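You operate a simulated robot arm through the tools that you are given. There is no shell and no other tool. Be economical: measure what you need, move in short steps, check, and stop when the job is done.

The job below is to be done with a simulated two-armed robot. You get a single attempt, and the scene is never put back.

TASK
Pick up the carton from the top of the steel table with one hand, pass it to the other hand and put it on the numbered shelf. Set down upright: carton.

It is judged by the outcome, as a careful person would: the job done as asked, and still so three seconds after it is handed in. It fails if anything else is knocked over, pushed out of place, dropped, spilled or broken.

THE ROBOT
Two 7-joint arms with two-finger parallel grippers on one trunk, on a base that drives. Base frame: it is fixed to the floor where the robot stands at the start and does not move with it; the origin is under the middle of the robot, x ahead of it, y to its left, z up. Units: m, rad, N and s.
The left shoulder is at the start at [0.05, 0.165, 1.105], the right one opposite. With the tool pointing down near the work surface each hand reaches from about 0.24 to 0.7 m from the robot's upright axis, wherever it stands, measured 20 degrees to its own side. Places, roughly: numbered shelf (111x23 cm) [0.26, 1.62, 0.86]. Payload 3.91 kg a hand.
The TCP of each hand is the grasp point between the finger pads, 0.03 m short of the fingertips. In the tool frame z runs along the fingers and y along their closing line. The gripper opens to 0.11 m. The fingers are 0.02 m wide and 0.01 m thick; the gripper's body (0.048 by 0.112 m) begins 0.055 m behind the TCP.
Orientation is that of the tool frame in the base frame, as a unit quaternion [x, y, z, w]. With the fingers straight down and closing along the base's y, the tool's x points along the base's -x, its y along +y and its z along -z.

THE INTERFACE
- The arms move only by the tool jog_arm. It takes "left_targets", "right_targets" or both (then of equal length, played together; a hand with none holds still); each is a list of rows, each an object (a shift or turn left out is 0, a gripper value left out holds the last) with "grip": the finger opening in cm, from 0 to 11; "linear": the shift along the tool's x, y, z in cm, a list of three; "dr": the turn, a rotation vector about the tool's x, y, z in rad, a list of three. In form: [{"grip": grip, "linear": [dx, dy, dz], "dr": [ax, ay, az]}, ...]. A call has 1 to 12 rows; each row shifts and turns the commanded pose from where the row before left it, along the tool's axes as they then stand. A row lasts 0.2 s, in which the tool goes at most 0.05 m and 0.15 rad; a call with a longer step from one row to the next is refused whole, and so is a gripper value outside its range. Where a pose cannot be reached the arm comes as near as it can. A force on the tool above 40 N (or 10 N above the force at the start of the call, whichever is more), or a blocked arm, ends the call early, and 0.2 s more pass. The fingers move at their own pace (about 0.045 m/s each) and stop on an object; they squeeze with about 21 N. The grip force told is the motor's: it shows also when the fingers shut on nothing. Time passes only in rows, and 0.2 s behind the last, so rows that do not move let the fingers close. The reply holds the time, the measured pose of the TCP, the force on the tool along the base axes, the opening and the grip force, in the units named above and with some noise, with the torque about the TCP (base axes, N m) and any sound that the robot's microphone picked up, and new pictures: "views" is both (left out), scene, wrist or none (wrist: the cameras of the hands that moved).
- Cameras (640 x 400 px; columns grow to the right, rows downward): "scene" is now at [0.1192, -0.0191, 1.2846]; the picture's right is [-0.20, -0.98, 0.00], its down [-0.47, 0.10, -0.88] and it looks along [0.86, -0.18, -0.48] (base axes); focal length 289 px, centre (320, 200). "left" rides on the left gripper at [0.072, -0.017, -0.103] in its tool frame; the picture's right is [0.23, 0.97, 0.00], its down [-0.76, 0.18, -0.62] and it looks along [-0.61, 0.14, 0.78] (tool axes); focal length 222 px, centre (320, 200). "right" rides on the right gripper at [0.072, 0.017, -0.103] in its tool frame; the picture's right is [-0.23, 0.97, 0.00], its down [-0.76, -0.18, -0.62] and it looks along [-0.61, -0.14, 0.78] (tool axes); focal length 222 px, centre (320, 200). There is no depth. A picture from a camera that has moved, and an enlarged one, comes with that camera's place and axes in the base frame and with its lens.
- raise_lower(by): slides the trunk up (or, below 0, down) by that many m; the arms and the scene camera ride with it, the base frame stays. It gives what a move gives, with no picture.
- roll_base(legs): drives the robot by 1 to 6 legs, each [ahead, left, turn to the left] in m, m and rad, along the robot's own axes; the way and the turn of a leg run together, so that a leg with both is an arc; at most 1.5 m and 3.142 rad a leg. The arms and the cameras ride along, it lands a little off, and it stops where it bumps. It gives what a move gives, and a new picture of the scene camera.
- pan_tilt(pan, tilt): turns the head with the scene camera to pan (to the left, within 1.396 rad either way) and tilt (down, from -0.506 to 1.204), counted from straight ahead of the robot. It gives what a move gives, and a new picture of the scene camera.
- close_up(camera, box): a new picture of the part [left, top, right, bottom] of that camera's present view, enlarged. It takes no simulated time.
- job_done(): hands the job in; it is judged then, once.

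Go step by step. Nothing tells you exact positions but the pictures and the camera data: compare them with the known pose of the tool, close in by small moves and look again before you grip or let go. The budget is 120 turns and 260 pictures, counting those below and the enlarged ones. Unless the task says otherwise, let go and move clear before handing in, and close with one line.

The tools are called after "Request:" as name(argument=value, ...) on one line, values as JSON. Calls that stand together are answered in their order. jog_arm: Moves the arms, as the interface text tells. Its arguments: {"type":"object","properties":{"left_targets":{"type":"array","items":{"type":"object","properties":{"grip":{"type":"number"},"linear":{"type":"array","items":{"type":"number"}},"dr":{"type":"array","items":{"type":"number"}}}}},"right_targets":{"type":"array","items":{"type":"object","properties":{"grip":{"type":"number"},"linear":{"type":"array","items":{"type":"number"}},"dr":{"type":"array","items":{"type":"number"}}}}},"views":{"type":"string","enum":["both","scene","wrist","none"]}},"required":[]} The other tools are called the same way: raise_lower (by) slides the trunk up or down; roll_base (legs) drives the base; pan_tilt (pan, tilt) turns the head that bears the scene camera; close_up (camera, box) takes an enlarged picture of a part of a camera's view; job_done () hands the job in.

At the start:

```text
clock: 0.0
left_tool_pos: [0.4701, 0.1027, 1.1219]
left_tool_rot: [0.0, 1.0, 0.0, -0.001]
left_contact_force: [-0.6, -0.1, 0.2]
left_ft_torque: [0.01, -0.02, 0.01]
left_finger_gap: 0.11
left_grip_force: 0.1
right_tool_pos: [0.3577, -0.2122, 1.1301]
right_tool_rot: [0.0, 1.0, 0.0, -0.001]
right_contact_force: [0.3, 0.3, -0.5]
right_ft_torque: [-0.01, 0.01, 0.03]
right_finger_gap: 0.1102
right_grip_force: 0.0
trunk travel left (down, up): [-0.325, 0.178]
robot x, y, heading: [0.0013, 0.0018, -0.002]
head pan, tilt: [-0.204, 0.504]
```

scene: 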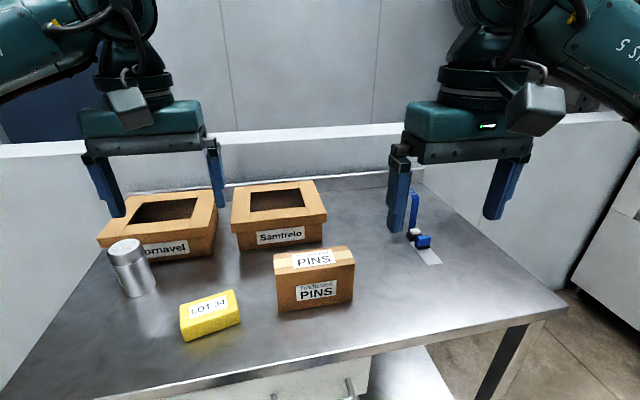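
right: 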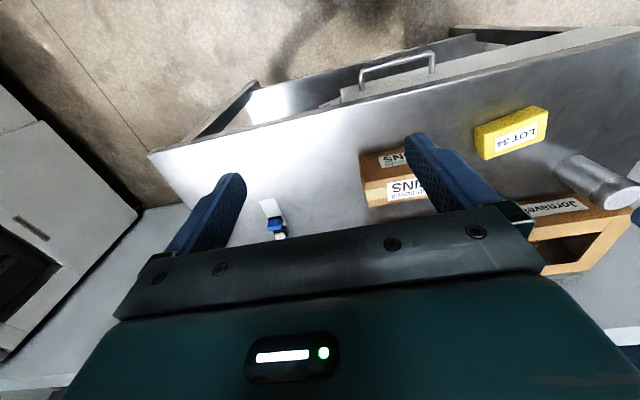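
left: 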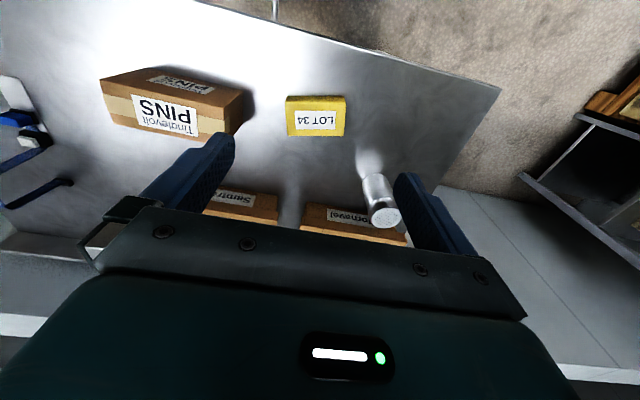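

The closed "PINS" carton is on the steel table in front of the robot. I'll enlarge it to measure it, then turn the head to look at the shelf on the left.

Request:
close_up(camera="scene", box=[220, 220, 460, 370])

Request:
close_up(camera="left", box=[80, 40, 360, 215])

Request:
pan_tilt(pan=1.35, tilt=0.35)

```text
2.67 times, centred on (340, 295) of scene
camera zoom: at [0.1192, -0.0191, 1.2846], right [-0.2, -0.98, 0.0], down [-0.47, 0.1, -0.88], along [0.86, -0.18, -0.48], focal length 770 px, centre (267, -53)
```

zoom: 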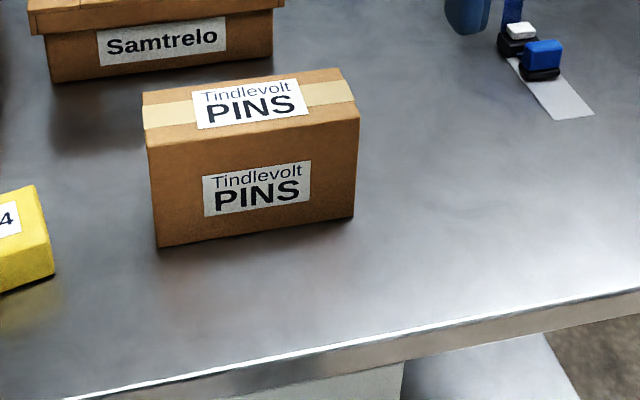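

```text
2.29 times, centred on (220, 128) of left
camera zoom: at [0.3965, 0.086, 1.2272], right [-0.23, 0.97, 0.0], down [0.76, 0.18, 0.62], along [0.61, 0.14, -0.78], focal length 508 px, centre (549, 366)
```

zoom: 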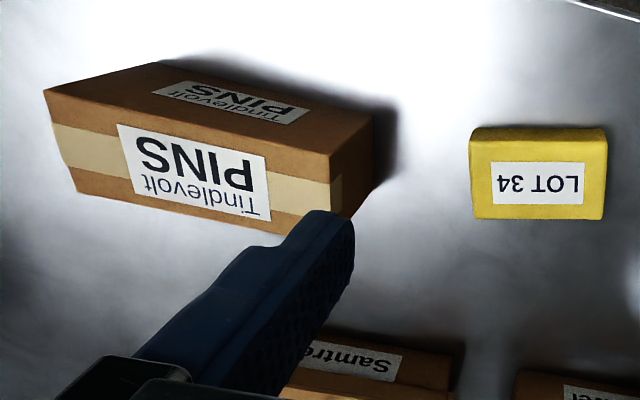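

```text
clock: 1.6
left_tool_pos: [0.4695, 0.102, 1.1219]
left_tool_rot: [-0.001, 1.0, 0.0, 0.001]
left_contact_force: [0.1, 0.7, -0.1]
left_ft_torque: [0.0, -0.01, 0.0]
left_finger_gap: 0.1102
left_grip_force: 0.2
right_tool_pos: [0.3599, -0.2126, 1.1318]
right_tool_rot: [-0.001, 1.0, 0.0, 0.0]
right_contact_force: [0.7, -0.5, -0.8]
right_ft_torque: [-0.01, 0.0, -0.05]
right_finger_gap: 0.1098
right_grip_force: 0.1
trunk travel left (down, up): [-0.325, 0.178]
robot x, y, heading: [-0.0002, -0.0026, -0.001]
head pan, tilt: [1.349, 0.351]
camera scene: at [0.0507, 0.0902, 1.2987], right [0.98, -0.22, 0.0], down [-0.08, -0.34, -0.94], along [0.21, 0.92, -0.34], focal length 289 px, centre (320, 200)
```

scene: 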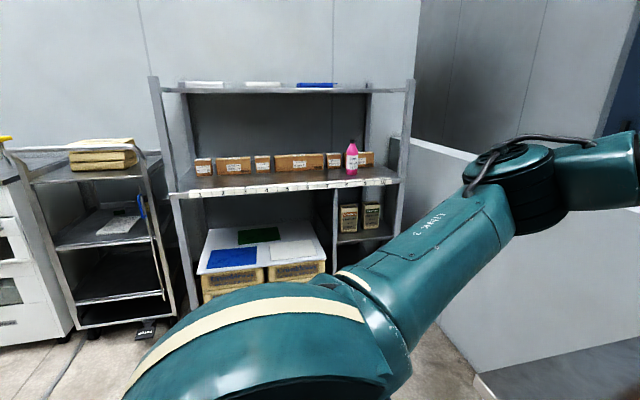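

Request:
close_up(camera="scene", box=[150, 70, 430, 245])

Request:
close_up(camera="scene", box=[270, 135, 415, 215])

```text
2.29 times, centred on (290, 158) of scene
camera zoom: at [0.0507, 0.0902, 1.2987], right [0.98, -0.22, 0.0], down [-0.08, -0.34, -0.94], along [0.21, 0.92, -0.34], focal length 660 px, centre (389, 297)
```

zoom: 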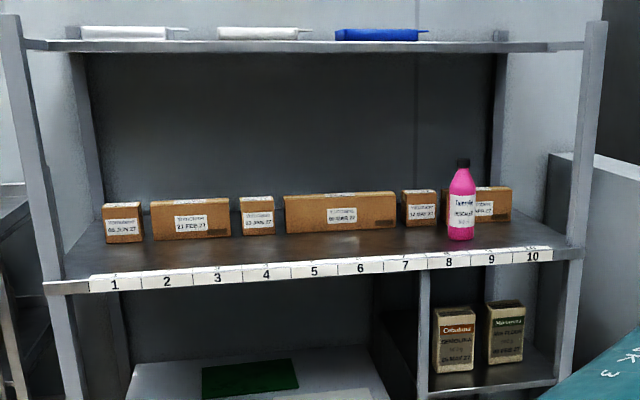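

```text
4.41 times, centred on (342, 175) of scene
camera zoom: at [0.0507, 0.0902, 1.2987], right [0.98, -0.22, 0.0], down [-0.08, -0.34, -0.94], along [0.21, 0.92, -0.34], focal length 1275 px, centre (221, 310)
```

zoom: 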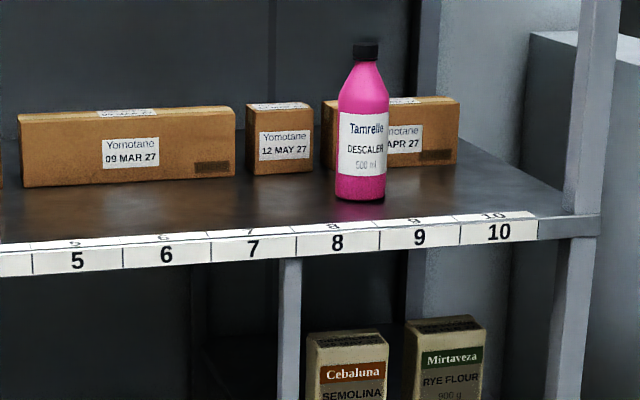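

The carton is about 5.7 cm deep (x), 14.8 cm long (y) and 9.4 cm high, centred near (0.543, -0.095) on the table top at about z 0.825. The shelf's front strip is largely free. I'll turn both hands so they close along x with the cameras facing outward, then look back at the table.

Request:
jog_arm(right_targets=[{"grip": 11, "dr": [0, 0, -0.1428]}, {"dr": [0, 0, -0.1428]}, {"dr": [0, 0, -0.1428]}, {"dr": [0, 0, -0.1428]}, {"dr": [0, 0, -0.1428]}, {"dr": [0, 0, -0.1428]}, {"dr": [0, 0, -0.1428]}, {"dr": [0, 0, -0.1428]}, {"dr": [0, 0, -0.1428]}, {"dr": [0, 0, -0.1428]}, {"dr": [0, 0, -0.1428]}], left_targets=[{"grip": 11, "dr": [0, 0, 0.1428]}, {"dr": [0, 0, 0.1428]}, {"dr": [0, 0, 0.1428]}, {"dr": [0, 0, 0.1428]}, {"dr": [0, 0, 0.1428]}, {"dr": [0, 0, 0.1428]}, {"dr": [0, 0, 0.1428]}, {"dr": [0, 0, 0.1428]}, {"dr": [0, 0, 0.1428]}, {"dr": [0, 0, 0.1428]}, {"dr": [0, 0, 0.1428]}], views="none")

Request:
pan_tilt(pan=-0.1, tilt=0.6)

```text
clock: 4.0
left_tool_pos: [0.3276, 0.0512, 1.0944]
left_tool_rot: [0.706, 0.708, -0.001, 0.0]
left_contact_force: [-0.4, 0.3, 0.2]
left_ft_torque: [0.0, 0.0, 0.01]
left_finger_gap: 0.11
left_grip_force: 0.1
left hand out of reach, approached as far as the arm can: row 7, 8, 9, 10, 11
right_tool_pos: [0.2788, -0.1407, 1.108]
right_tool_rot: [0.707, -0.707, 0.0, 0.0]
right_contact_force: [-0.5, 1.0, -0.3]
right_ft_torque: [0.04, 0.0, 0.02]
right_finger_gap: 0.1098
right_grip_force: 0.0
right hand out of reach, approached as far as the arm can: row 8, 9, 10, 11
trunk travel left (down, up): [-0.325, 0.178]
robot x, y, heading: [0.0011, -0.0008, -0.001]
head pan, tilt: [1.349, 0.351]
```

```text
clock: 5.6
left_tool_pos: [0.3283, 0.0513, 1.0928]
left_tool_rot: [0.706, 0.708, 0.0, 0.0]
left_contact_force: [0.2, -0.3, -0.3]
left_ft_torque: [-0.05, -0.02, -0.02]
left_finger_gap: 0.1099
left_grip_force: 0.0
right_tool_pos: [0.2806, -0.1412, 1.1092]
right_tool_rot: [-0.706, 0.708, 0.0, 0.001]
right_contact_force: [0.7, 0.2, 0.1]
right_ft_torque: [-0.03, 0.02, 0.03]
right_finger_gap: 0.1099
right_grip_force: 0.1
trunk travel left (down, up): [-0.325, 0.178]
robot x, y, heading: [-0.0029, 0.0001, -0.004]
head pan, tilt: [-0.099, 0.6]
camera scene: at [0.1182, -0.0093, 1.276], right [-0.1, -1.0, 0.0], down [-0.56, 0.06, -0.83], along [0.82, -0.08, -0.56], focal length 289 px, centre (320, 200)
```

scene: 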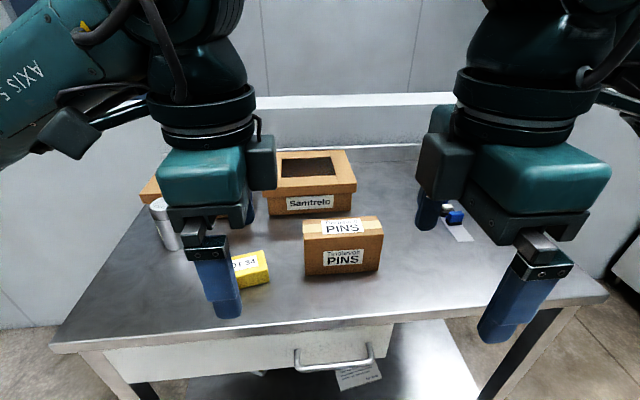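

Both hands now close along x. Each has a box on its inner side, so I'll tilt both outward by about 0.5 rad and bring the right hand over the carton.

Request:
jog_arm(right_targets=[{"linear": [0, -4, 0]}, {"linear": [0, -4, 0]}, {"linear": [0, -4, 0]}, {"linear": [0, -4, 0]}, {"linear": [0, -4, 0]}, {"linear": [0, -4, 0]}, {"linear": [0, -2, 0]}, {"dr": [0, -0.125, 0]}, {"dr": [0, -0.125, 0]}, {"dr": [0, -0.125, 0]}, {"dr": [0, -0.125, 0]}], left_targets=[{"linear": [4, 3, 0]}, {"linear": [4, 3, 0]}, {"linear": [4, 3, 0]}, {"linear": [4, 3, 0]}, {"linear": [0, 0, 0]}, {}, {}, {"dr": [0, -0.125, 0]}, {"dr": [0, -0.125, 0]}, {"dr": [0, -0.125, 0]}, {"dr": [0, -0.125, 0]}], views="both")

```text
clock: 8.0
left_tool_pos: [0.2832, 0.1191, 1.0793]
left_tool_rot: [0.684, 0.687, -0.174, 0.175]
left_contact_force: [0.6, 0.0, 0.9]
left_ft_torque: [0.01, 0.0, 0.05]
left_finger_gap: 0.11
left_grip_force: 0.0
left hand out of reach, approached as far as the arm can: row 1, 2, 3, 4, 9, 10, 11
right_tool_pos: [0.3137, -0.0649, 1.0904]
right_tool_rot: [-0.683, 0.687, 0.175, 0.176]
right_contact_force: [-0.2, -0.1, 0.6]
right_ft_torque: [0.02, 0.05, -0.03]
right_finger_gap: 0.1098
right_grip_force: 0.0
right hand out of reach, approached as far as the arm can: row 1, 2, 3, 4, 5, 6, 7, 9, 10, 11
trunk travel left (down, up): [-0.325, 0.178]
robot x, y, heading: [0.0034, 0.0001, 0.005]
head pan, tilt: [-0.099, 0.6]
camera scene: at [0.118, -0.0097, 1.2761], right [-0.1, -1.0, 0.0], down [-0.56, 0.06, -0.83], along [0.82, -0.08, -0.56], focal length 289 px, centre (320, 200)
camera right: at [0.2969, -0.1792, 1.1479], right [-0.97, 0.2, 0.11], down [0.18, 0.37, 0.91], along [0.15, 0.91, -0.39], focal length 222 px, centre (320, 200)
camera left: at [0.265, 0.2327, 1.1365], right [0.97, 0.2, -0.11], down [0.18, -0.37, 0.91], along [0.15, -0.91, -0.39], focal length 222 px, centre (320, 200)
```

scene: 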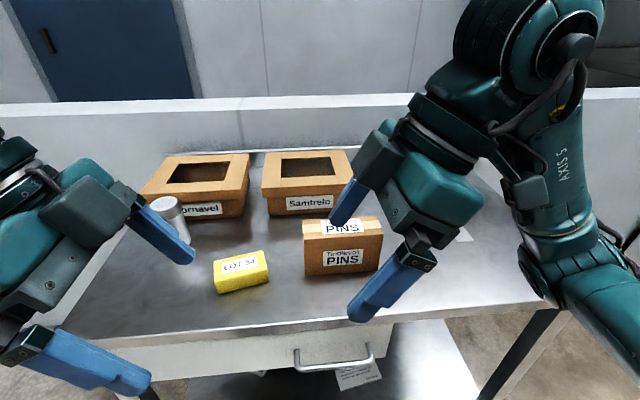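
right: 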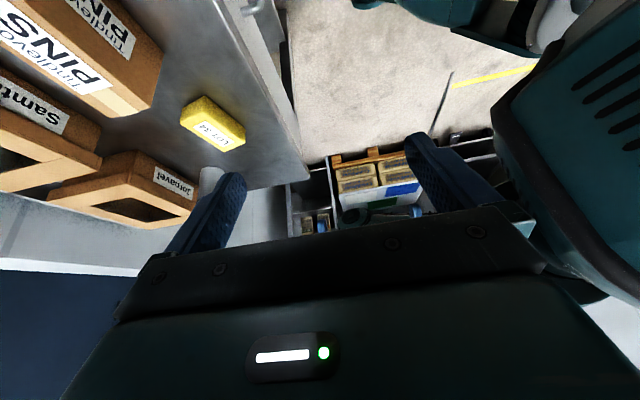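
left: 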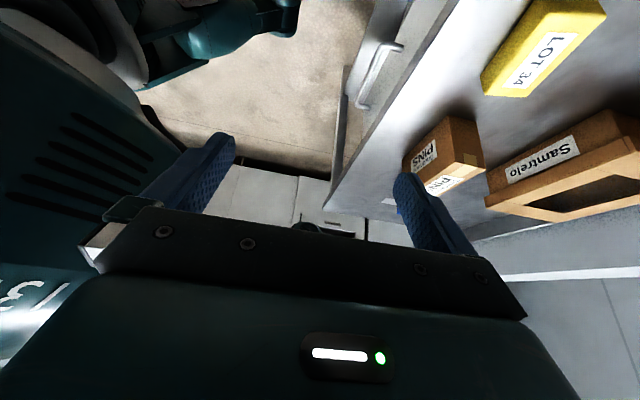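

The reach is poor because the hands are as high as the shoulders. Raising the trunk puts the shoulders well above the work, so I'll do that and try again.

Request:
raise_lower(by=0.17)

Request:
jog_arm(right_targets=[{"linear": [0, -4, 0]}, {"linear": [0, -4, 2]}, {"linear": [0, -4, 2]}, {"linear": [0, -4, 2]}, {"linear": [0, -4, 2]}, {"linear": [0, -3, 2]}], left_targets=[{"linear": [4, 2, 0]}, {"linear": [4, 2, 0]}, {"linear": [4, 2, 2]}, {"linear": [0, 0, 4]}, {"linear": [0, 0, 4]}, {"linear": [0, 0, 0]}], views="scene")

```text
clock: 9.9
left_tool_pos: [0.2822, 0.1197, 1.2483]
left_tool_rot: [0.684, 0.686, -0.175, 0.175]
left_contact_force: [0.1, -0.8, -0.2]
left_ft_torque: [0.01, -0.01, 0.02]
left_finger_gap: 0.1101
left_grip_force: 0.1
right_tool_pos: [0.3146, -0.0649, 1.2606]
right_tool_rot: [-0.684, 0.687, 0.175, 0.175]
right_contact_force: [0.1, 1.0, 0.5]
right_ft_torque: [-0.04, -0.01, -0.02]
right_finger_gap: 0.11
right_grip_force: 0.0
trunk travel left (down, up): [-0.495, 0.008]
robot x, y, heading: [-0.0002, -0.0028, -0.001]
head pan, tilt: [-0.099, 0.6]
```

```text
clock: 11.3
left_tool_pos: [0.2585, 0.1099, 1.1953]
left_tool_rot: [0.683, 0.688, -0.175, 0.174]
left_contact_force: [0.0, 0.0, 0.2]
left_ft_torque: [0.0, 0.03, 0.03]
left_finger_gap: 0.11
left_grip_force: 0.1
left hand out of reach, approached as far as the arm can: row 1, 2, 3, 4, 5
right_tool_pos: [0.3168, -0.0612, 1.2627]
right_tool_rot: [-0.683, 0.688, 0.174, 0.175]
right_contact_force: [0.2, 0.5, 0.1]
right_ft_torque: [0.02, 0.01, 0.0]
right_finger_gap: 0.1101
right_grip_force: 0.0
right hand out of reach, approached as far as the arm can: row 1, 2, 3, 4, 5, 6
trunk travel left (down, up): [-0.495, 0.008]
robot x, y, heading: [-0.003, 0.0009, 0.0]
head pan, tilt: [-0.099, 0.6]
camera scene: at [0.1182, -0.0095, 1.446], right [-0.1, -1.0, 0.0], down [-0.56, 0.06, -0.83], along [0.82, -0.08, -0.56], focal length 289 px, centre (320, 200)
```

scene: 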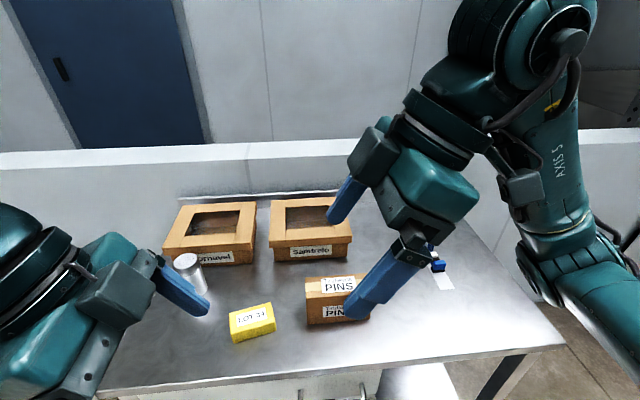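

This yaw direction has hit a wrist limit on both arms. I'll take both hands back to their natural orientation and turn the right one the opposite way instead.

Request:
jog_arm(right_targets=[{"dr": [0, 0.125, 0]}, {"dr": [0, 0.125, 0]}, {"dr": [0, 0.125, 0]}, {"dr": [0, 0.125, 0]}, {"dr": [0, 0, 0.147]}, {"dr": [0, 0, 0.147]}, {"dr": [0, 0, 0.147]}, {"dr": [0, 0, 0.147]}, {"dr": [0, 0, 0.147]}, {"dr": [0, 0, 0.147]}, {"dr": [0, 0, 0.147]}, {"dr": [0, 0, 0.147]}], left_targets=[{"dr": [0, 0.125, 0]}, {"dr": [0, 0.125, 0]}, {"dr": [0, 0.125, 0]}, {"dr": [0, 0.125, 0]}, {"dr": [0, 0, -0.147]}, {"dr": [0, 0, -0.147]}, {"dr": [0, 0, -0.147]}, {"dr": [0, 0, -0.147]}, {"dr": [0, 0, -0.147]}, {"dr": [0, 0, -0.147]}, {"dr": [0, 0, -0.147]}, {"dr": [0, 0, -0.147]}], views="none")

Request:
jog_arm(right_targets=[{"dr": [0, 0, 0.147]}, {"dr": [0, 0, 0.147]}, {"dr": [0, 0, 0.101], "linear": [4, 0, 0]}, {"linear": [-2, -4, 4]}, {"linear": [-2, -4, 4]}, {"linear": [-4, 0, 2]}, {"linear": [-4, 0, 0]}], left_targets=[{"dr": [0, 0, -0.147]}, {"dr": [0, 0, -0.147]}, {"dr": [0, 0, -0.101]}, {"linear": [-2, 4, 2]}, {"linear": [-2, 4, 2]}, {"linear": [0, 2, 0]}, {}], views="scene")

```text
clock: 13.9
left_tool_pos: [0.2611, 0.1121, 1.1945]
left_tool_rot: [0.193, 0.981, 0.0, -0.002]
left_contact_force: [1.1, 0.6, 0.1]
left_ft_torque: [0.0, 0.02, -0.01]
left_finger_gap: 0.1103
left_grip_force: 0.0
right_tool_pos: [0.3195, -0.0591, 1.2622]
right_tool_rot: [-0.194, 0.981, 0.0, 0.0]
right_contact_force: [-0.7, -0.1, 0.3]
right_ft_torque: [-0.02, 0.0, 0.0]
right_finger_gap: 0.11
right_grip_force: 0.0
trunk travel left (down, up): [-0.495, 0.008]
robot x, y, heading: [-0.0017, 0.0007, -0.002]
head pan, tilt: [-0.099, 0.6]
```

```text
refused: row 4 steps farther than a row can; nothing moved
```

Both hands are nearly neutral again. That last call was refused for too long a step, so I'll repeat it in smaller steps and move both hands apart.

Request:
jog_arm(right_targets=[{"dr": [0, 0, 0.132]}, {"dr": [0, 0, 0.132]}, {"dr": [0, 0, 0.131]}, {"linear": [-3, -2.3, 2.7]}, {"linear": [-3, -2.3, 2.7]}, {"linear": [-3, -2.3, 2.7]}, {"linear": [-3, -2.3, 2.7]}, {"linear": [-3, -2.3, 2.7]}, {"linear": [-3, -2.3, 2.7]}], left_targets=[{"dr": [0, 0, -0.132]}, {"dr": [0, 0, -0.132]}, {"dr": [0, 0, -0.131]}, {"linear": [-2, 2.8, 1.5]}, {"linear": [-2, 2.8, 1.5]}, {"linear": [-2, 2.8, 1.5]}, {"linear": [-2, 2.8, 1.5]}, {"linear": [-2, 2.8, 1.5]}, {"linear": [-2, 2.8, 1.5]}], views="none")

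Request:
jog_arm(right_targets=[{"dr": [0, 0, 0.1428]}, {"dr": [0, 0, 0.1428]}, {"dr": [0, 0, 0.1428]}, {"dr": [0, 0, 0.1428]}, {"dr": [0, 0, 0.1428]}, {"dr": [0, 0, 0.1428]}, {"dr": [0, 0, 0.1428]}, {"dr": [0, 0, 0.1428]}, {"dr": [0, 0, 0.1428]}, {"dr": [0, 0, 0.1428]}, {"dr": [0, 0, 0.1428]}], views="scene")

```text
clock: 15.9
left_tool_pos: [0.3812, 0.2841, 1.1038]
left_tool_rot: [-0.001, 1.0, 0.001, -0.001]
left_contact_force: [0.2, -0.1, 0.1]
left_ft_torque: [0.02, 0.04, -0.01]
left_finger_gap: 0.1098
left_grip_force: 0.0
right_tool_pos: [0.5004, -0.1949, 1.1028]
right_tool_rot: [0.002, 1.0, -0.001, 0.0]
right_contact_force: [0.9, 0.0, 0.8]
right_ft_torque: [0.0, 0.01, -0.04]
right_finger_gap: 0.1102
right_grip_force: 0.0
trunk travel left (down, up): [-0.495, 0.008]
robot x, y, heading: [-0.0007, -0.0006, 0.004]
head pan, tilt: [-0.099, 0.6]
```

```text
clock: 18.3
left_tool_pos: [0.3816, 0.2839, 1.1053]
left_tool_rot: [-0.002, 1.0, -0.001, -0.001]
left_contact_force: [-1.1, -1.1, 0.3]
left_ft_torque: [-0.02, 0.01, -0.01]
left_finger_gap: 0.11
left_grip_force: 0.1
right_tool_pos: [0.4994, -0.1966, 1.0993]
right_tool_rot: [0.71, 0.705, -0.001, 0.001]
right_contact_force: [-0.2, -0.3, 0.2]
right_ft_torque: [0.01, 0.02, 0.0]
right_finger_gap: 0.11
right_grip_force: 0.1
trunk travel left (down, up): [-0.495, 0.008]
robot x, y, heading: [0.001, 0.0001, 0.002]
head pan, tilt: [-0.099, 0.6]
camera scene: at [0.1181, -0.0094, 1.446], right [-0.1, -1.0, 0.0], down [-0.56, 0.06, -0.83], along [0.82, -0.08, -0.56], focal length 289 px, centre (320, 200)
```

scene: 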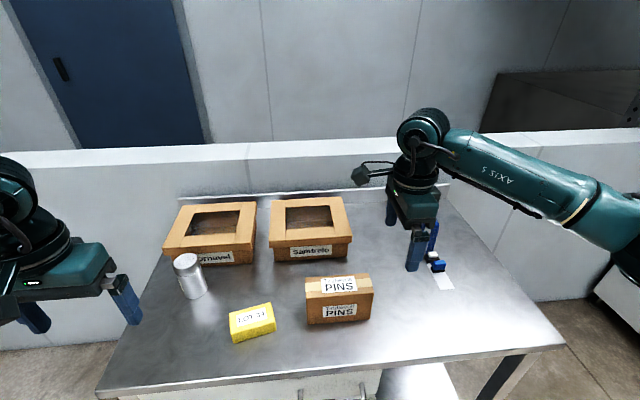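

The opposite yaw works. I'll take a close look at the carton to refine its position before approaching its right end.

Request:
close_up(camera="scene", box=[280, 250, 400, 325])

Request:
close_up(camera="right", box=[0, 0, 640, 400])

```text
5.33 times, centred on (340, 288) of scene
camera zoom: at [0.1181, -0.0094, 1.446], right [-0.1, -1.0, 0.0], down [-0.56, 0.06, -0.83], along [0.82, -0.08, -0.56], focal length 1541 px, centre (213, -267)
```

zoom: 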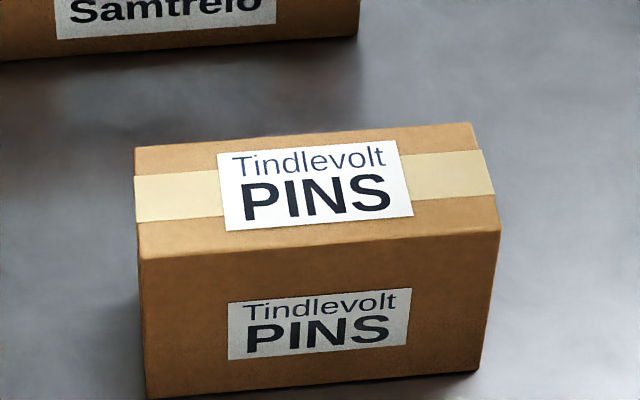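

```text
1.00 times, centred on (320, 200) of right (not enlarged: the box is as wide or as high as the picture)
camera zoom: at [0.5164, -0.125, 1.2047], right [0.97, -0.23, 0.0], down [-0.18, -0.76, 0.62], along [-0.15, -0.61, -0.78], focal length 222 px, centre (320, 200)
```

zoom: 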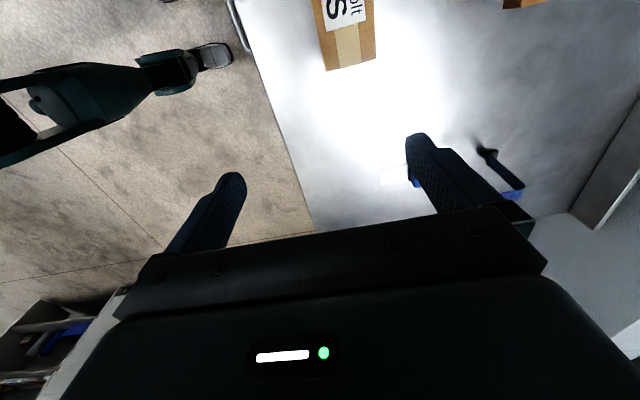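

The carton's centre comes out again at (0.543, -0.094), top at z 0.918, square to the base axes. I'll lean the right hand 0.35 rad and bring it above the carton's right end.

Request:
jog_arm(right_targets=[{"linear": [0, 2.2, 0], "dr": [0, 0.117, 0]}, {"linear": [0, 2.2, 0], "dr": [0, 0.117, 0]}, {"dr": [0, 0.116, 0]}, {"linear": [-0.4, 0, 3.2]}, {"linear": [-0.4, 0, 3.2]}, {"linear": [-0.4, 0, 3.2]}, {"linear": [-0.3, 0, 3.2]}], views="both")

```text
clock: 19.9
left_tool_pos: [0.3811, 0.2835, 1.1036]
left_tool_rot: [-0.002, 1.0, 0.0, -0.001]
left_contact_force: [0.0, 0.0, 0.9]
left_ft_torque: [0.01, -0.01, 0.02]
left_finger_gap: 0.1099
left_grip_force: 0.0
right_tool_pos: [0.5426, -0.1673, 0.9755]
right_tool_rot: [0.697, 0.695, 0.124, -0.124]
right_contact_force: [1.2, -0.5, 1.2]
right_ft_torque: [0.02, -0.03, -0.05]
right_finger_gap: 0.1099
right_grip_force: 0.1
trunk travel left (down, up): [-0.495, 0.008]
robot x, y, heading: [-0.0019, 0.0022, 0.002]
head pan, tilt: [-0.099, 0.6]
camera scene: at [0.1183, -0.0094, 1.446], right [-0.1, -1.0, 0.0], down [-0.56, 0.06, -0.82], along [0.82, -0.08, -0.57], focal length 289 px, centre (320, 200)
camera right: at [0.5597, -0.1357, 1.0983], right [0.97, -0.22, -0.08], down [-0.18, -0.93, 0.32], along [-0.14, -0.3, -0.94], focal length 222 px, centre (320, 200)
```

scene: 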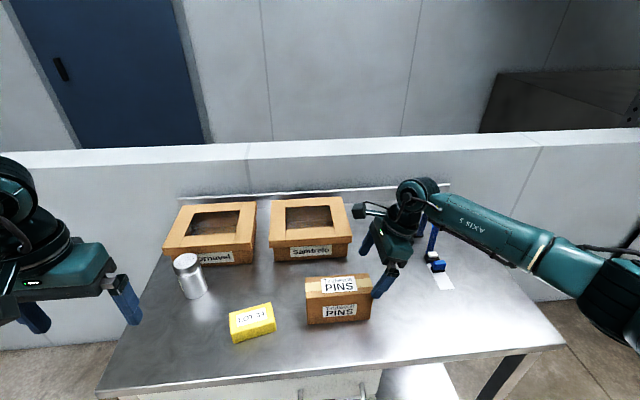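
right: 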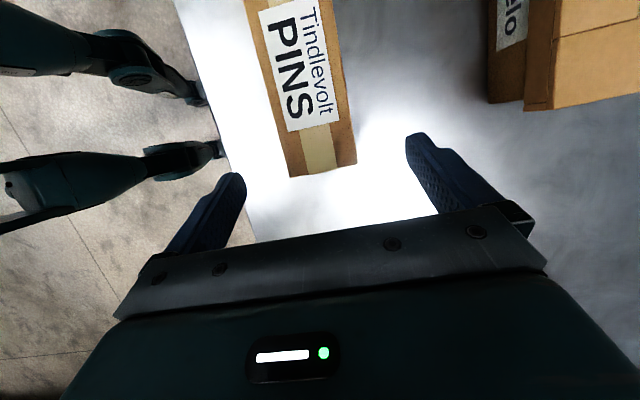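

The right hand is lined up with the carton's right end, centred across it. I'll go down the remaining 9 cm and check before closing.

Request:
jog_arm(right_targets=[{"linear": [-0.26, 0, 2.3]}, {"linear": [-0.26, 0, 2.3]}, {"linear": [-0.26, 0, 2.3]}, {"linear": [-0.26, 0, 2.3]}], views="both")

Request:
close_up(camera="scene", box=[280, 230, 440, 330])

```text
clock: 20.9
left_tool_pos: [0.3813, 0.2838, 1.1044]
left_tool_rot: [-0.002, 1.0, 0.0, -0.001]
left_contact_force: [0.4, 0.5, 0.5]
left_ft_torque: [0.02, -0.01, 0.0]
left_finger_gap: 0.1101
left_grip_force: 0.1
right_tool_pos: [0.5422, -0.1461, 0.8824]
right_tool_rot: [0.697, 0.695, 0.122, -0.123]
right_contact_force: [0.2, 0.3, -0.3]
right_ft_torque: [0.0, 0.0, -0.01]
right_finger_gap: 0.1099
right_grip_force: 0.1
trunk travel left (down, up): [-0.495, 0.008]
robot x, y, heading: [-0.0028, 0.0004, 0.002]
head pan, tilt: [-0.099, 0.6]
camera scene: at [0.1183, -0.0093, 1.446], right [-0.1, -1.0, 0.0], down [-0.56, 0.06, -0.82], along [0.82, -0.08, -0.57], focal length 289 px, centre (320, 200)
camera right: at [0.5603, -0.1149, 1.0065], right [0.97, -0.22, -0.08], down [-0.18, -0.93, 0.33], along [-0.14, -0.3, -0.94], focal length 222 px, centre (320, 200)
```

scene: 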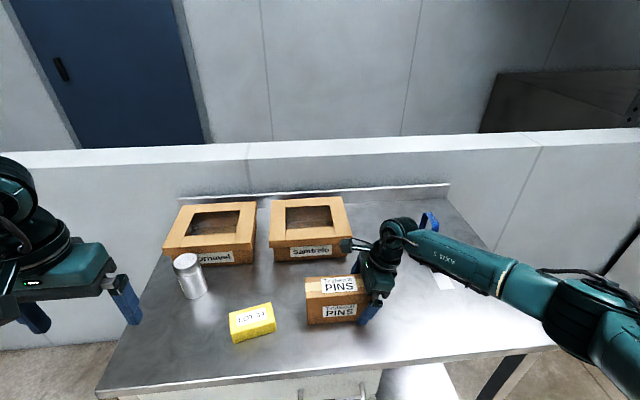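
right: 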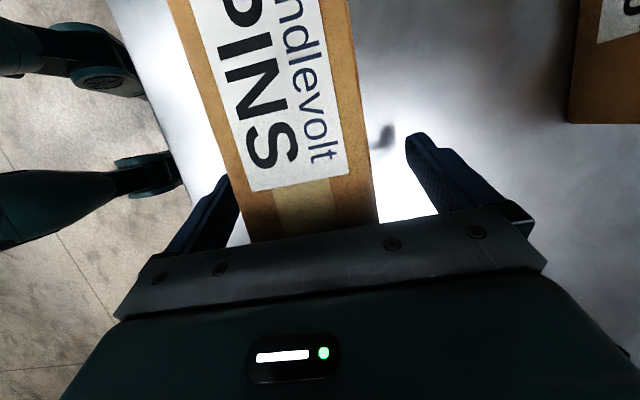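

```text
4.00 times, centred on (360, 280) of scene
camera zoom: at [0.1183, -0.0093, 1.446], right [-0.1, -1.0, 0.0], down [-0.56, 0.06, -0.82], along [0.82, -0.08, -0.57], focal length 1156 px, centre (160, -120)
```

zoom: 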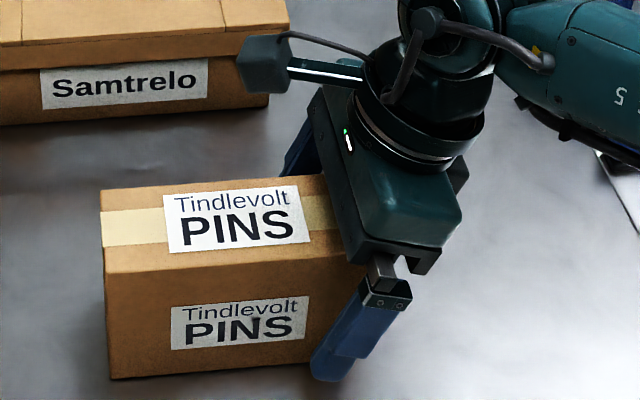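

The fingers straddle the carton's right end cleanly. I'll close the right gripper.

Request:
jog_arm(right_targets=[{"grip": 0}, {}, {}, {}, {}, {}], views="none")

Request:
jog_arm(right_targets=[{"linear": [0.7, 0, -1.9]}, {"linear": [0.7, 0, -1.9]}, {}], views="both")

```text
clock: 22.3
left_tool_pos: [0.381, 0.283, 1.1053]
left_tool_rot: [-0.002, 1.0, -0.001, 0.0]
left_contact_force: [0.4, 0.5, -0.3]
left_ft_torque: [-0.02, 0.0, 0.02]
left_finger_gap: 0.11
left_grip_force: 0.0
right_tool_pos: [0.542, -0.1469, 0.8849]
right_tool_rot: [0.697, 0.695, 0.122, -0.124]
right_contact_force: [-0.9, 0.0, -0.1]
right_ft_torque: [-0.01, 0.19, 0.07]
right_finger_gap: 0.0578
right_grip_force: 21.2
trunk travel left (down, up): [-0.495, 0.008]
robot x, y, heading: [0.0012, -0.0011, -0.005]
head pan, tilt: [-0.099, 0.6]
```

```text
clock: 23.1
left_tool_pos: [0.3815, 0.2851, 1.1044]
left_tool_rot: [-0.002, 1.0, 0.001, -0.001]
left_contact_force: [-0.1, -0.5, 0.2]
left_ft_torque: [-0.03, -0.01, 0.02]
left_finger_gap: 0.11
left_grip_force: 0.1
right_tool_pos: [0.5436, -0.1461, 0.9255]
right_tool_rot: [0.697, 0.695, 0.123, -0.123]
right_contact_force: [0.0, 0.0, -3.4]
right_ft_torque: [-0.25, -0.02, 0.0]
right_finger_gap: 0.058
right_grip_force: 21.9
trunk travel left (down, up): [-0.495, 0.008]
robot x, y, heading: [0.0012, 0.0027, 0.001]
head pan, tilt: [-0.099, 0.6]
camera scene: at [0.1186, -0.0095, 1.4459], right [-0.1, -1.0, 0.0], down [-0.56, 0.06, -0.82], along [0.82, -0.08, -0.57], focal length 289 px, centre (320, 200)
camera right: at [0.5607, -0.114, 1.0476], right [0.97, -0.22, -0.08], down [-0.18, -0.93, 0.33], along [-0.14, -0.3, -0.94], focal length 222 px, centre (320, 200)
```

scene: 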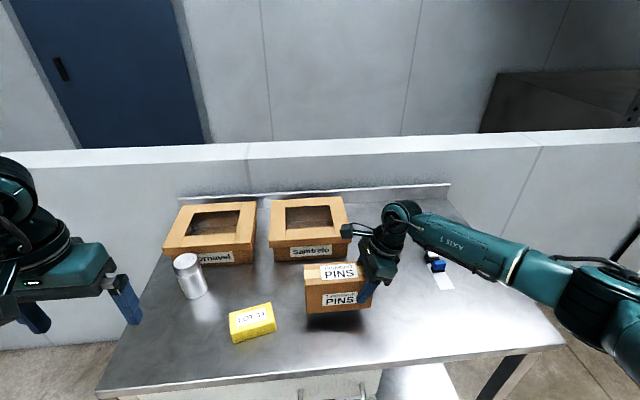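
right: 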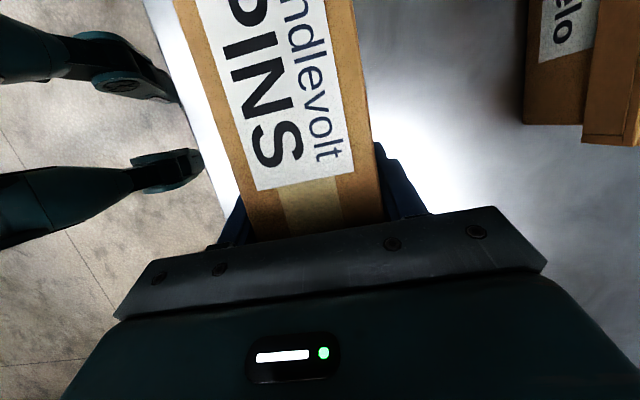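

The carton is lifted, weighs about 0.35 kg and holds without slipping. I'll lift it further and swing it about the vertical so its free end points at the robot.

Request:
jog_arm(right_targets=[{"linear": [1.37, 0, -3.76]}, {"linear": [1.37, 0, -3.76]}, {"linear": [1.37, 0, -3.76]}], views="none")

Request:
jog_arm(right_targets=[{"dr": [0.049, 0, -0.1341]}, {"dr": [0.049, 0, -0.1341]}, {"dr": [0.049, 0, -0.1341]}, {"dr": [0.049, 0, -0.1341]}, {"dr": [0.049, 0, -0.1341]}, {"dr": [0.049, 0, -0.1341]}, {"dr": [0.049, 0, -0.1341]}, {"dr": [0.049, 0, -0.1341]}, {"dr": [0.049, 0, -0.1341]}, {"dr": [0.049, 0, -0.1341]}, {"dr": [0.049, 0, -0.1341]}], views="both")

```text
clock: 23.9
left_tool_pos: [0.3813, 0.2846, 1.1042]
left_tool_rot: [-0.002, 1.0, 0.0, -0.002]
left_contact_force: [-0.5, -0.1, 0.1]
left_ft_torque: [-0.03, -0.01, 0.03]
left_finger_gap: 0.11
left_grip_force: 0.2
right_tool_pos: [0.5404, -0.1447, 1.0447]
right_tool_rot: [0.697, 0.695, 0.123, -0.124]
right_contact_force: [0.5, -0.1, -5.0]
right_ft_torque: [-0.26, 0.01, 0.03]
right_finger_gap: 0.0581
right_grip_force: 21.3
trunk travel left (down, up): [-0.495, 0.008]
robot x, y, heading: [0.0001, -0.0005, 0.0]
head pan, tilt: [-0.099, 0.6]
```

```text
clock: 26.3
left_tool_pos: [0.3796, 0.2845, 1.1042]
left_tool_rot: [-0.001, 1.0, 0.0, -0.002]
left_contact_force: [-0.1, -0.9, -0.4]
left_ft_torque: [-0.02, 0.0, -0.01]
left_finger_gap: 0.1101
left_grip_force: 0.1
right_tool_pos: [0.5422, -0.1459, 1.044]
right_tool_rot: [0.0, 0.985, 0.0, -0.175]
right_contact_force: [0.1, -0.4, -5.3]
right_ft_torque: [0.02, -0.25, -0.04]
right_finger_gap: 0.0582
right_grip_force: 21.2
trunk travel left (down, up): [-0.495, 0.008]
robot x, y, heading: [-0.0007, -0.0014, -0.0]
head pan, tilt: [-0.099, 0.6]
camera scene: at [0.1186, -0.0093, 1.4459], right [-0.1, -1.0, 0.0], down [-0.56, 0.06, -0.82], along [0.82, -0.08, -0.57], focal length 289 px, centre (320, 200)
camera right: at [0.5109, -0.1299, 1.1682], right [0.21, 0.97, -0.08], down [0.93, -0.18, 0.32], along [0.3, -0.14, -0.94], focal length 222 px, centre (320, 200)
```

scene: 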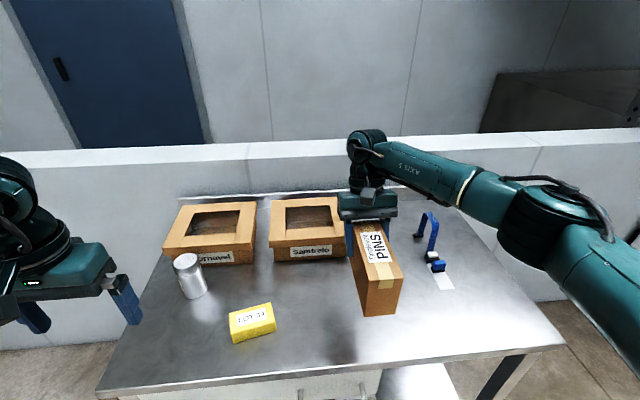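
right: 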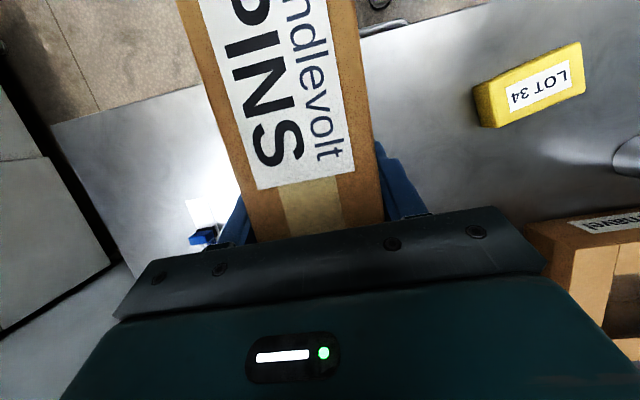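

The carton now points at the robot, weighs about 0.53 kg and holds steady. I'll move it forward to the middle and tilt the left hand 0.8 rad so its fingers point forward and down.

Request:
jog_arm(right_targets=[{"linear": [-1.57, 3.4, -0.57]}, {"linear": [-1.57, 3.4, -0.57]}, {"linear": [-1.57, 3.4, -0.57]}, {}, {}, {}], left_targets=[{"dr": [0, -0.1334, 0]}, {"dr": [0, -0.1334, 0]}, {"dr": [0, -0.1334, 0]}, {"dr": [0, -0.1334, 0]}, {"dr": [0, -0.1332, 0]}, {"dr": [0, -0.1332, 0]}], views="scene")

```text
clock: 27.7
left_tool_pos: [0.4028, 0.2874, 1.1004]
left_tool_rot: [-0.001, 0.921, 0.001, 0.39]
left_contact_force: [0.5, 0.7, -0.3]
left_ft_torque: [-0.04, 0.0, 0.02]
left_finger_gap: 0.11
left_grip_force: 0.0
left hand out of reach, approached as far as the arm can: row 5, 6
right_tool_pos: [0.5679, -0.0534, 1.0477]
right_tool_rot: [0.001, 0.984, -0.001, -0.176]
right_contact_force: [-0.1, 0.2, -4.8]
right_ft_torque: [0.0, -0.23, 0.01]
right_finger_gap: 0.0579
right_grip_force: 21.2
right hand out of reach, approached as far as the arm can: row 3
trunk travel left (down, up): [-0.495, 0.008]
robot x, y, heading: [0.0012, -0.0012, 0.001]
head pan, tilt: [-0.099, 0.6]
camera scene: at [0.1186, -0.0093, 1.4459], right [-0.1, -1.0, 0.0], down [-0.56, 0.06, -0.82], along [0.82, -0.08, -0.57], focal length 289 px, centre (320, 200)
```

scene: 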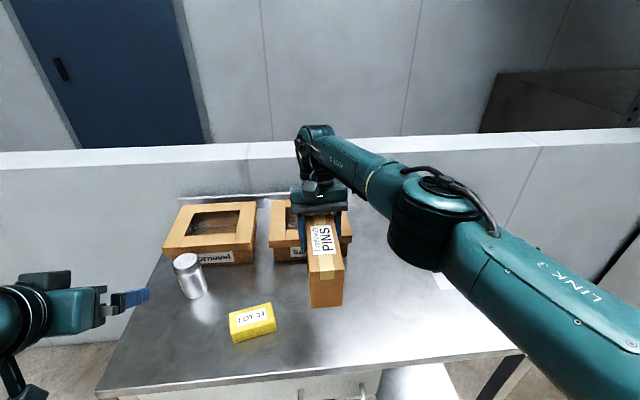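

Both are in position, with the carton's near end at about x 0.443, y -0.053. I'll bring the left hand across behind the carton's near end.

Request:
jog_arm(left_targets=[{"linear": [-0.2, -4.25, -0.5]}, {"linear": [-0.2, -4.25, -0.5]}, {"linear": [-0.2, -4.25, -0.5]}, {"linear": [-0.2, -4.25, -0.5]}, {"linear": [-0.2, -4.25, -0.5]}, {"linear": [-0.2, -4.25, -0.5]}], views="both")

```text
clock: 29.1
left_tool_pos: [0.3961, 0.033, 1.1272]
left_tool_rot: [-0.001, 0.921, 0.002, 0.389]
left_contact_force: [0.3, 0.7, -0.5]
left_ft_torque: [0.0, 0.03, 0.03]
left_finger_gap: 0.1101
left_grip_force: 0.1
left hand out of reach, approached as far as the arm can: row 1
right_tool_pos: [0.5678, -0.0545, 1.049]
right_tool_rot: [0.002, 0.985, 0.0, -0.175]
right_contact_force: [-0.2, -0.1, -4.3]
right_ft_torque: [0.03, -0.26, -0.01]
right_finger_gap: 0.0581
right_grip_force: 21.5
trunk travel left (down, up): [-0.495, 0.008]
robot x, y, heading: [0.0009, 0.0008, -0.002]
head pan, tilt: [-0.099, 0.6]
camera scene: at [0.1185, -0.0106, 1.4459], right [-0.1, -0.99, 0.0], down [-0.56, 0.06, -0.82], along [0.82, -0.08, -0.57], focal length 289 px, centre (320, 200)
camera left: at [0.2713, 0.0158, 1.1502], right [-0.16, 0.97, -0.16], down [0.08, 0.18, 0.98], along [0.98, 0.15, -0.11], focal length 222 px, centre (320, 200)
```

scene: 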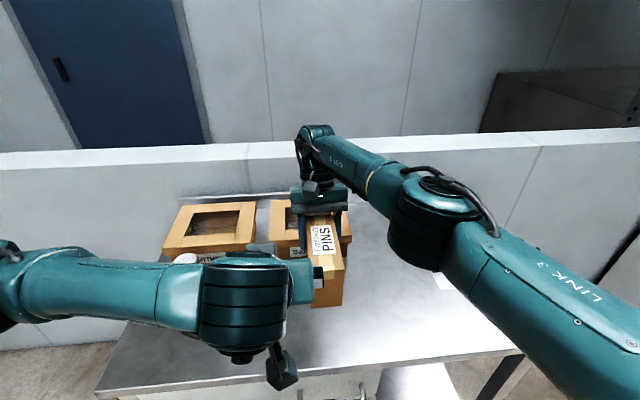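
left: 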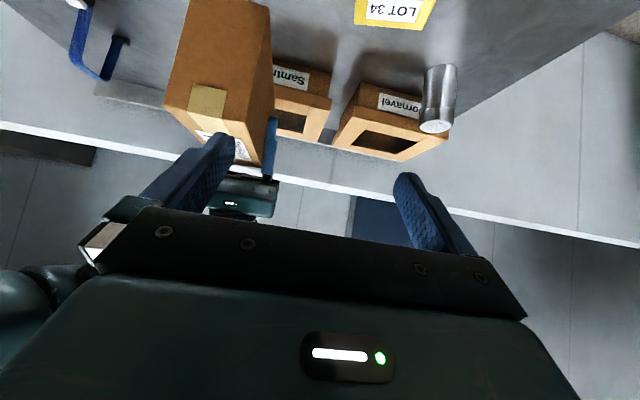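

The left hand is close and well behaved. I'll shift it the last 9 cm in y so its fingers straddle the carton's line, then check.

Request:
jog_arm(left_targets=[{"linear": [0, -2.9, -0.5]}, {"linear": [0, -2.9, -0.5]}, {"linear": [0, -2.9, 0]}], views="both")

```text
clock: 29.9
left_tool_pos: [0.3913, -0.0526, 1.1337]
left_tool_rot: [-0.002, 0.921, 0.002, 0.389]
left_contact_force: [-6.4, 18.1, 3.9]
left_ft_torque: [-1.71, -0.27, -1.22]
left_finger_gap: 0.1103
left_grip_force: 0.1
right_tool_pos: [0.5691, -0.057, 1.0469]
right_tool_rot: [0.005, 0.984, 0.0, -0.176]
right_contact_force: [0.0, -0.1, -5.0]
right_ft_torque: [0.02, -0.24, -0.01]
right_finger_gap: 0.0581
right_grip_force: 20.9
trunk travel left (down, up): [-0.495, 0.008]
robot x, y, heading: [0.0036, -0.0003, -0.002]
head pan, tilt: [-0.099, 0.6]
camera scene: at [0.1186, -0.0106, 1.4459], right [-0.1, -0.99, 0.0], down [-0.56, 0.06, -0.82], along [0.82, -0.08, -0.57], focal length 289 px, centre (320, 200)
camera left: at [0.2655, -0.0701, 1.1557], right [-0.17, 0.97, -0.16], down [0.08, 0.18, 0.98], along [0.98, 0.15, -0.11], focal length 222 px, centre (320, 200)
```

scene: 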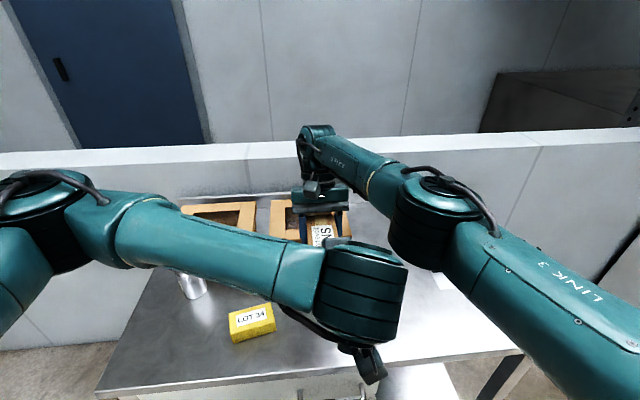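
left: 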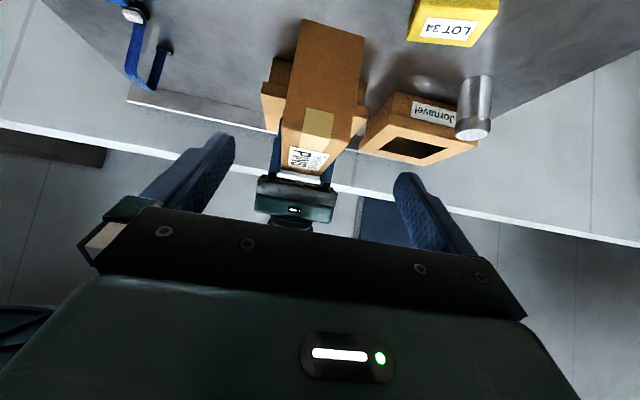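

The left wrist has touched the right arm's elbow side. I'll back it off, then angle the carton toward the robot's left so the left hand can come in from its own side.

Request:
jog_arm(left_targets=[{"linear": [0, 3, 0]}, {"linear": [0, 4, 0]}, {"linear": [0, 4, 0]}, {"linear": [0, 4, 0]}], views="none")

Request:
jog_arm(right_targets=[{"dr": [-0.0412, 0, 0.1127]}, {"dr": [-0.0412, 0, 0.1127]}, {"dr": [-0.0412, 0, 0.1127]}, {"dr": [-0.0412, 0, 0.1127]}, {"dr": [-0.0412, 0, 0.1127]}], views="both")

```text
clock: 30.9
left_tool_pos: [0.3922, 0.1002, 1.1358]
left_tool_rot: [-0.001, 0.921, 0.0, 0.389]
left_contact_force: [0.3, -0.1, -0.1]
left_ft_torque: [-0.02, 0.03, 0.02]
left_finger_gap: 0.1098
left_grip_force: 0.1
right_tool_pos: [0.5664, -0.0522, 1.0476]
right_tool_rot: [0.002, 0.985, -0.001, -0.174]
right_contact_force: [-1.0, -0.8, -4.7]
right_ft_torque: [0.0, -0.23, 0.01]
right_finger_gap: 0.058
right_grip_force: 21.0
trunk travel left (down, up): [-0.495, 0.008]
robot x, y, heading: [0.0005, 0.0018, -0.0]
head pan, tilt: [-0.099, 0.6]
```

```text
clock: 32.1
left_tool_pos: [0.3928, 0.0977, 1.1353]
left_tool_rot: [-0.001, 0.922, 0.001, 0.388]
left_contact_force: [-0.2, 0.2, -1.2]
left_ft_torque: [0.01, -0.01, -0.01]
left_finger_gap: 0.1099
left_grip_force: 0.1
right_tool_pos: [0.5668, -0.0542, 1.0476]
right_tool_rot: [0.294, 0.94, 0.052, -0.167]
right_contact_force: [0.6, 0.2, -4.3]
right_ft_torque: [-0.14, -0.19, 0.01]
right_finger_gap: 0.0578
right_grip_force: 20.9
trunk travel left (down, up): [-0.495, 0.008]
robot x, y, heading: [0.0019, 0.0008, -0.001]
head pan, tilt: [-0.099, 0.6]
camera scene: at [0.1186, -0.0096, 1.4459], right [-0.1, -1.0, 0.0], down [-0.56, 0.06, -0.82], along [0.82, -0.08, -0.57], focal length 289 px, centre (320, 200)
camera right: at [0.5512, -0.0226, 1.1708], right [0.73, 0.68, -0.08], down [0.66, -0.68, 0.32], along [0.17, -0.29, -0.94], focal length 222 px, centre (320, 200)
```

scene: 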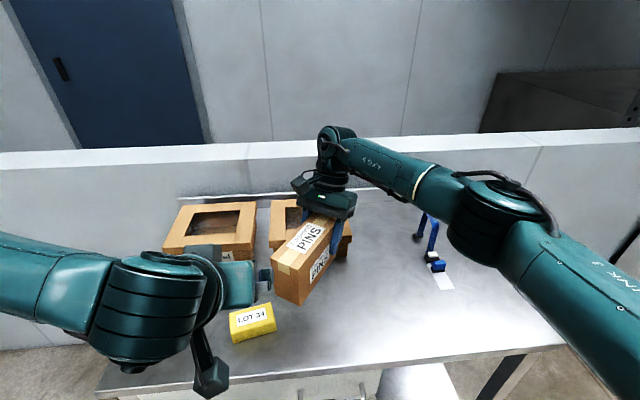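
right: 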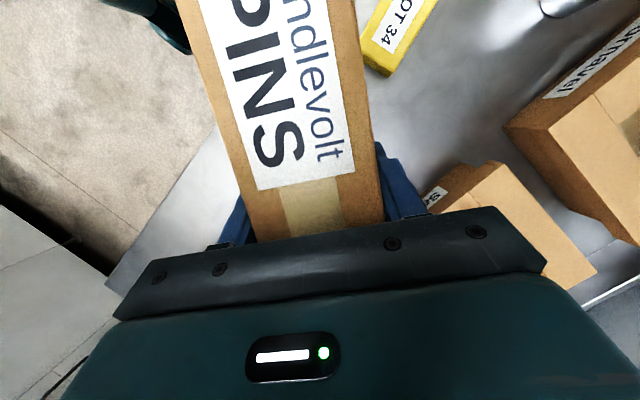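

The carton's near end is now at about (0.464, 0.016) and the right arm has swung well clear. I'll yaw the left hand by 0.6 rad to match.

Request:
jog_arm(left_targets=[{"dr": [0.086, 0, 0.0836]}, {"dr": [0.086, 0, 0.0836]}, {"dr": [0.086, 0, 0.0836]}, {"dr": [0.086, 0, 0.0836]}, {"dr": [0.086, 0, 0.0836]}], views="both")

```text
clock: 33.3
left_tool_pos: [0.3931, 0.0976, 1.1373]
left_tool_rot: [0.272, 0.88, -0.115, 0.372]
left_contact_force: [-0.9, 0.2, -0.1]
left_ft_torque: [0.02, 0.0, -0.01]
left_finger_gap: 0.11
left_grip_force: 0.0
right_tool_pos: [0.5676, -0.0535, 1.0479]
right_tool_rot: [0.293, 0.94, 0.051, -0.168]
right_contact_force: [-0.1, -0.3, -5.1]
right_ft_torque: [-0.14, -0.18, -0.01]
right_finger_gap: 0.0582
right_grip_force: 21.2
trunk travel left (down, up): [-0.495, 0.008]
robot x, y, heading: [0.0023, 0.0004, -0.002]
head pan, tilt: [-0.099, 0.6]
camera scene: at [0.1185, -0.009, 1.446], right [-0.1, -1.0, 0.0], down [-0.56, 0.06, -0.82], along [0.82, -0.08, -0.57], focal length 289 px, centre (320, 200)
camera left: at [0.2801, 0.1531, 1.1583], right [0.42, 0.89, -0.16], down [0.17, 0.1, 0.98], along [0.89, -0.44, -0.11], focal length 222 px, centre (320, 200)
```

scene: 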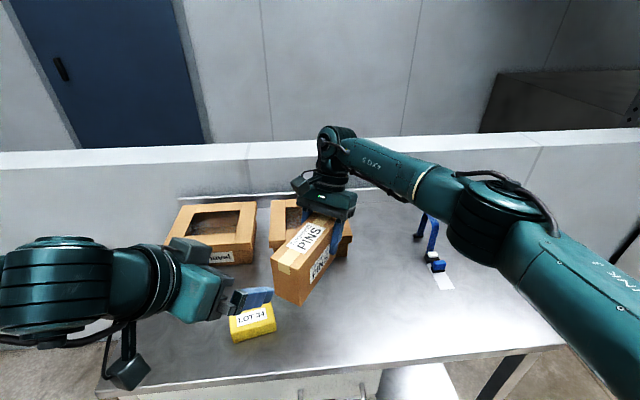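
left: 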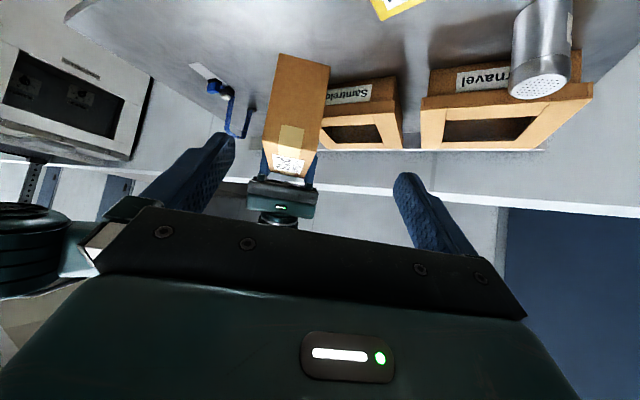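

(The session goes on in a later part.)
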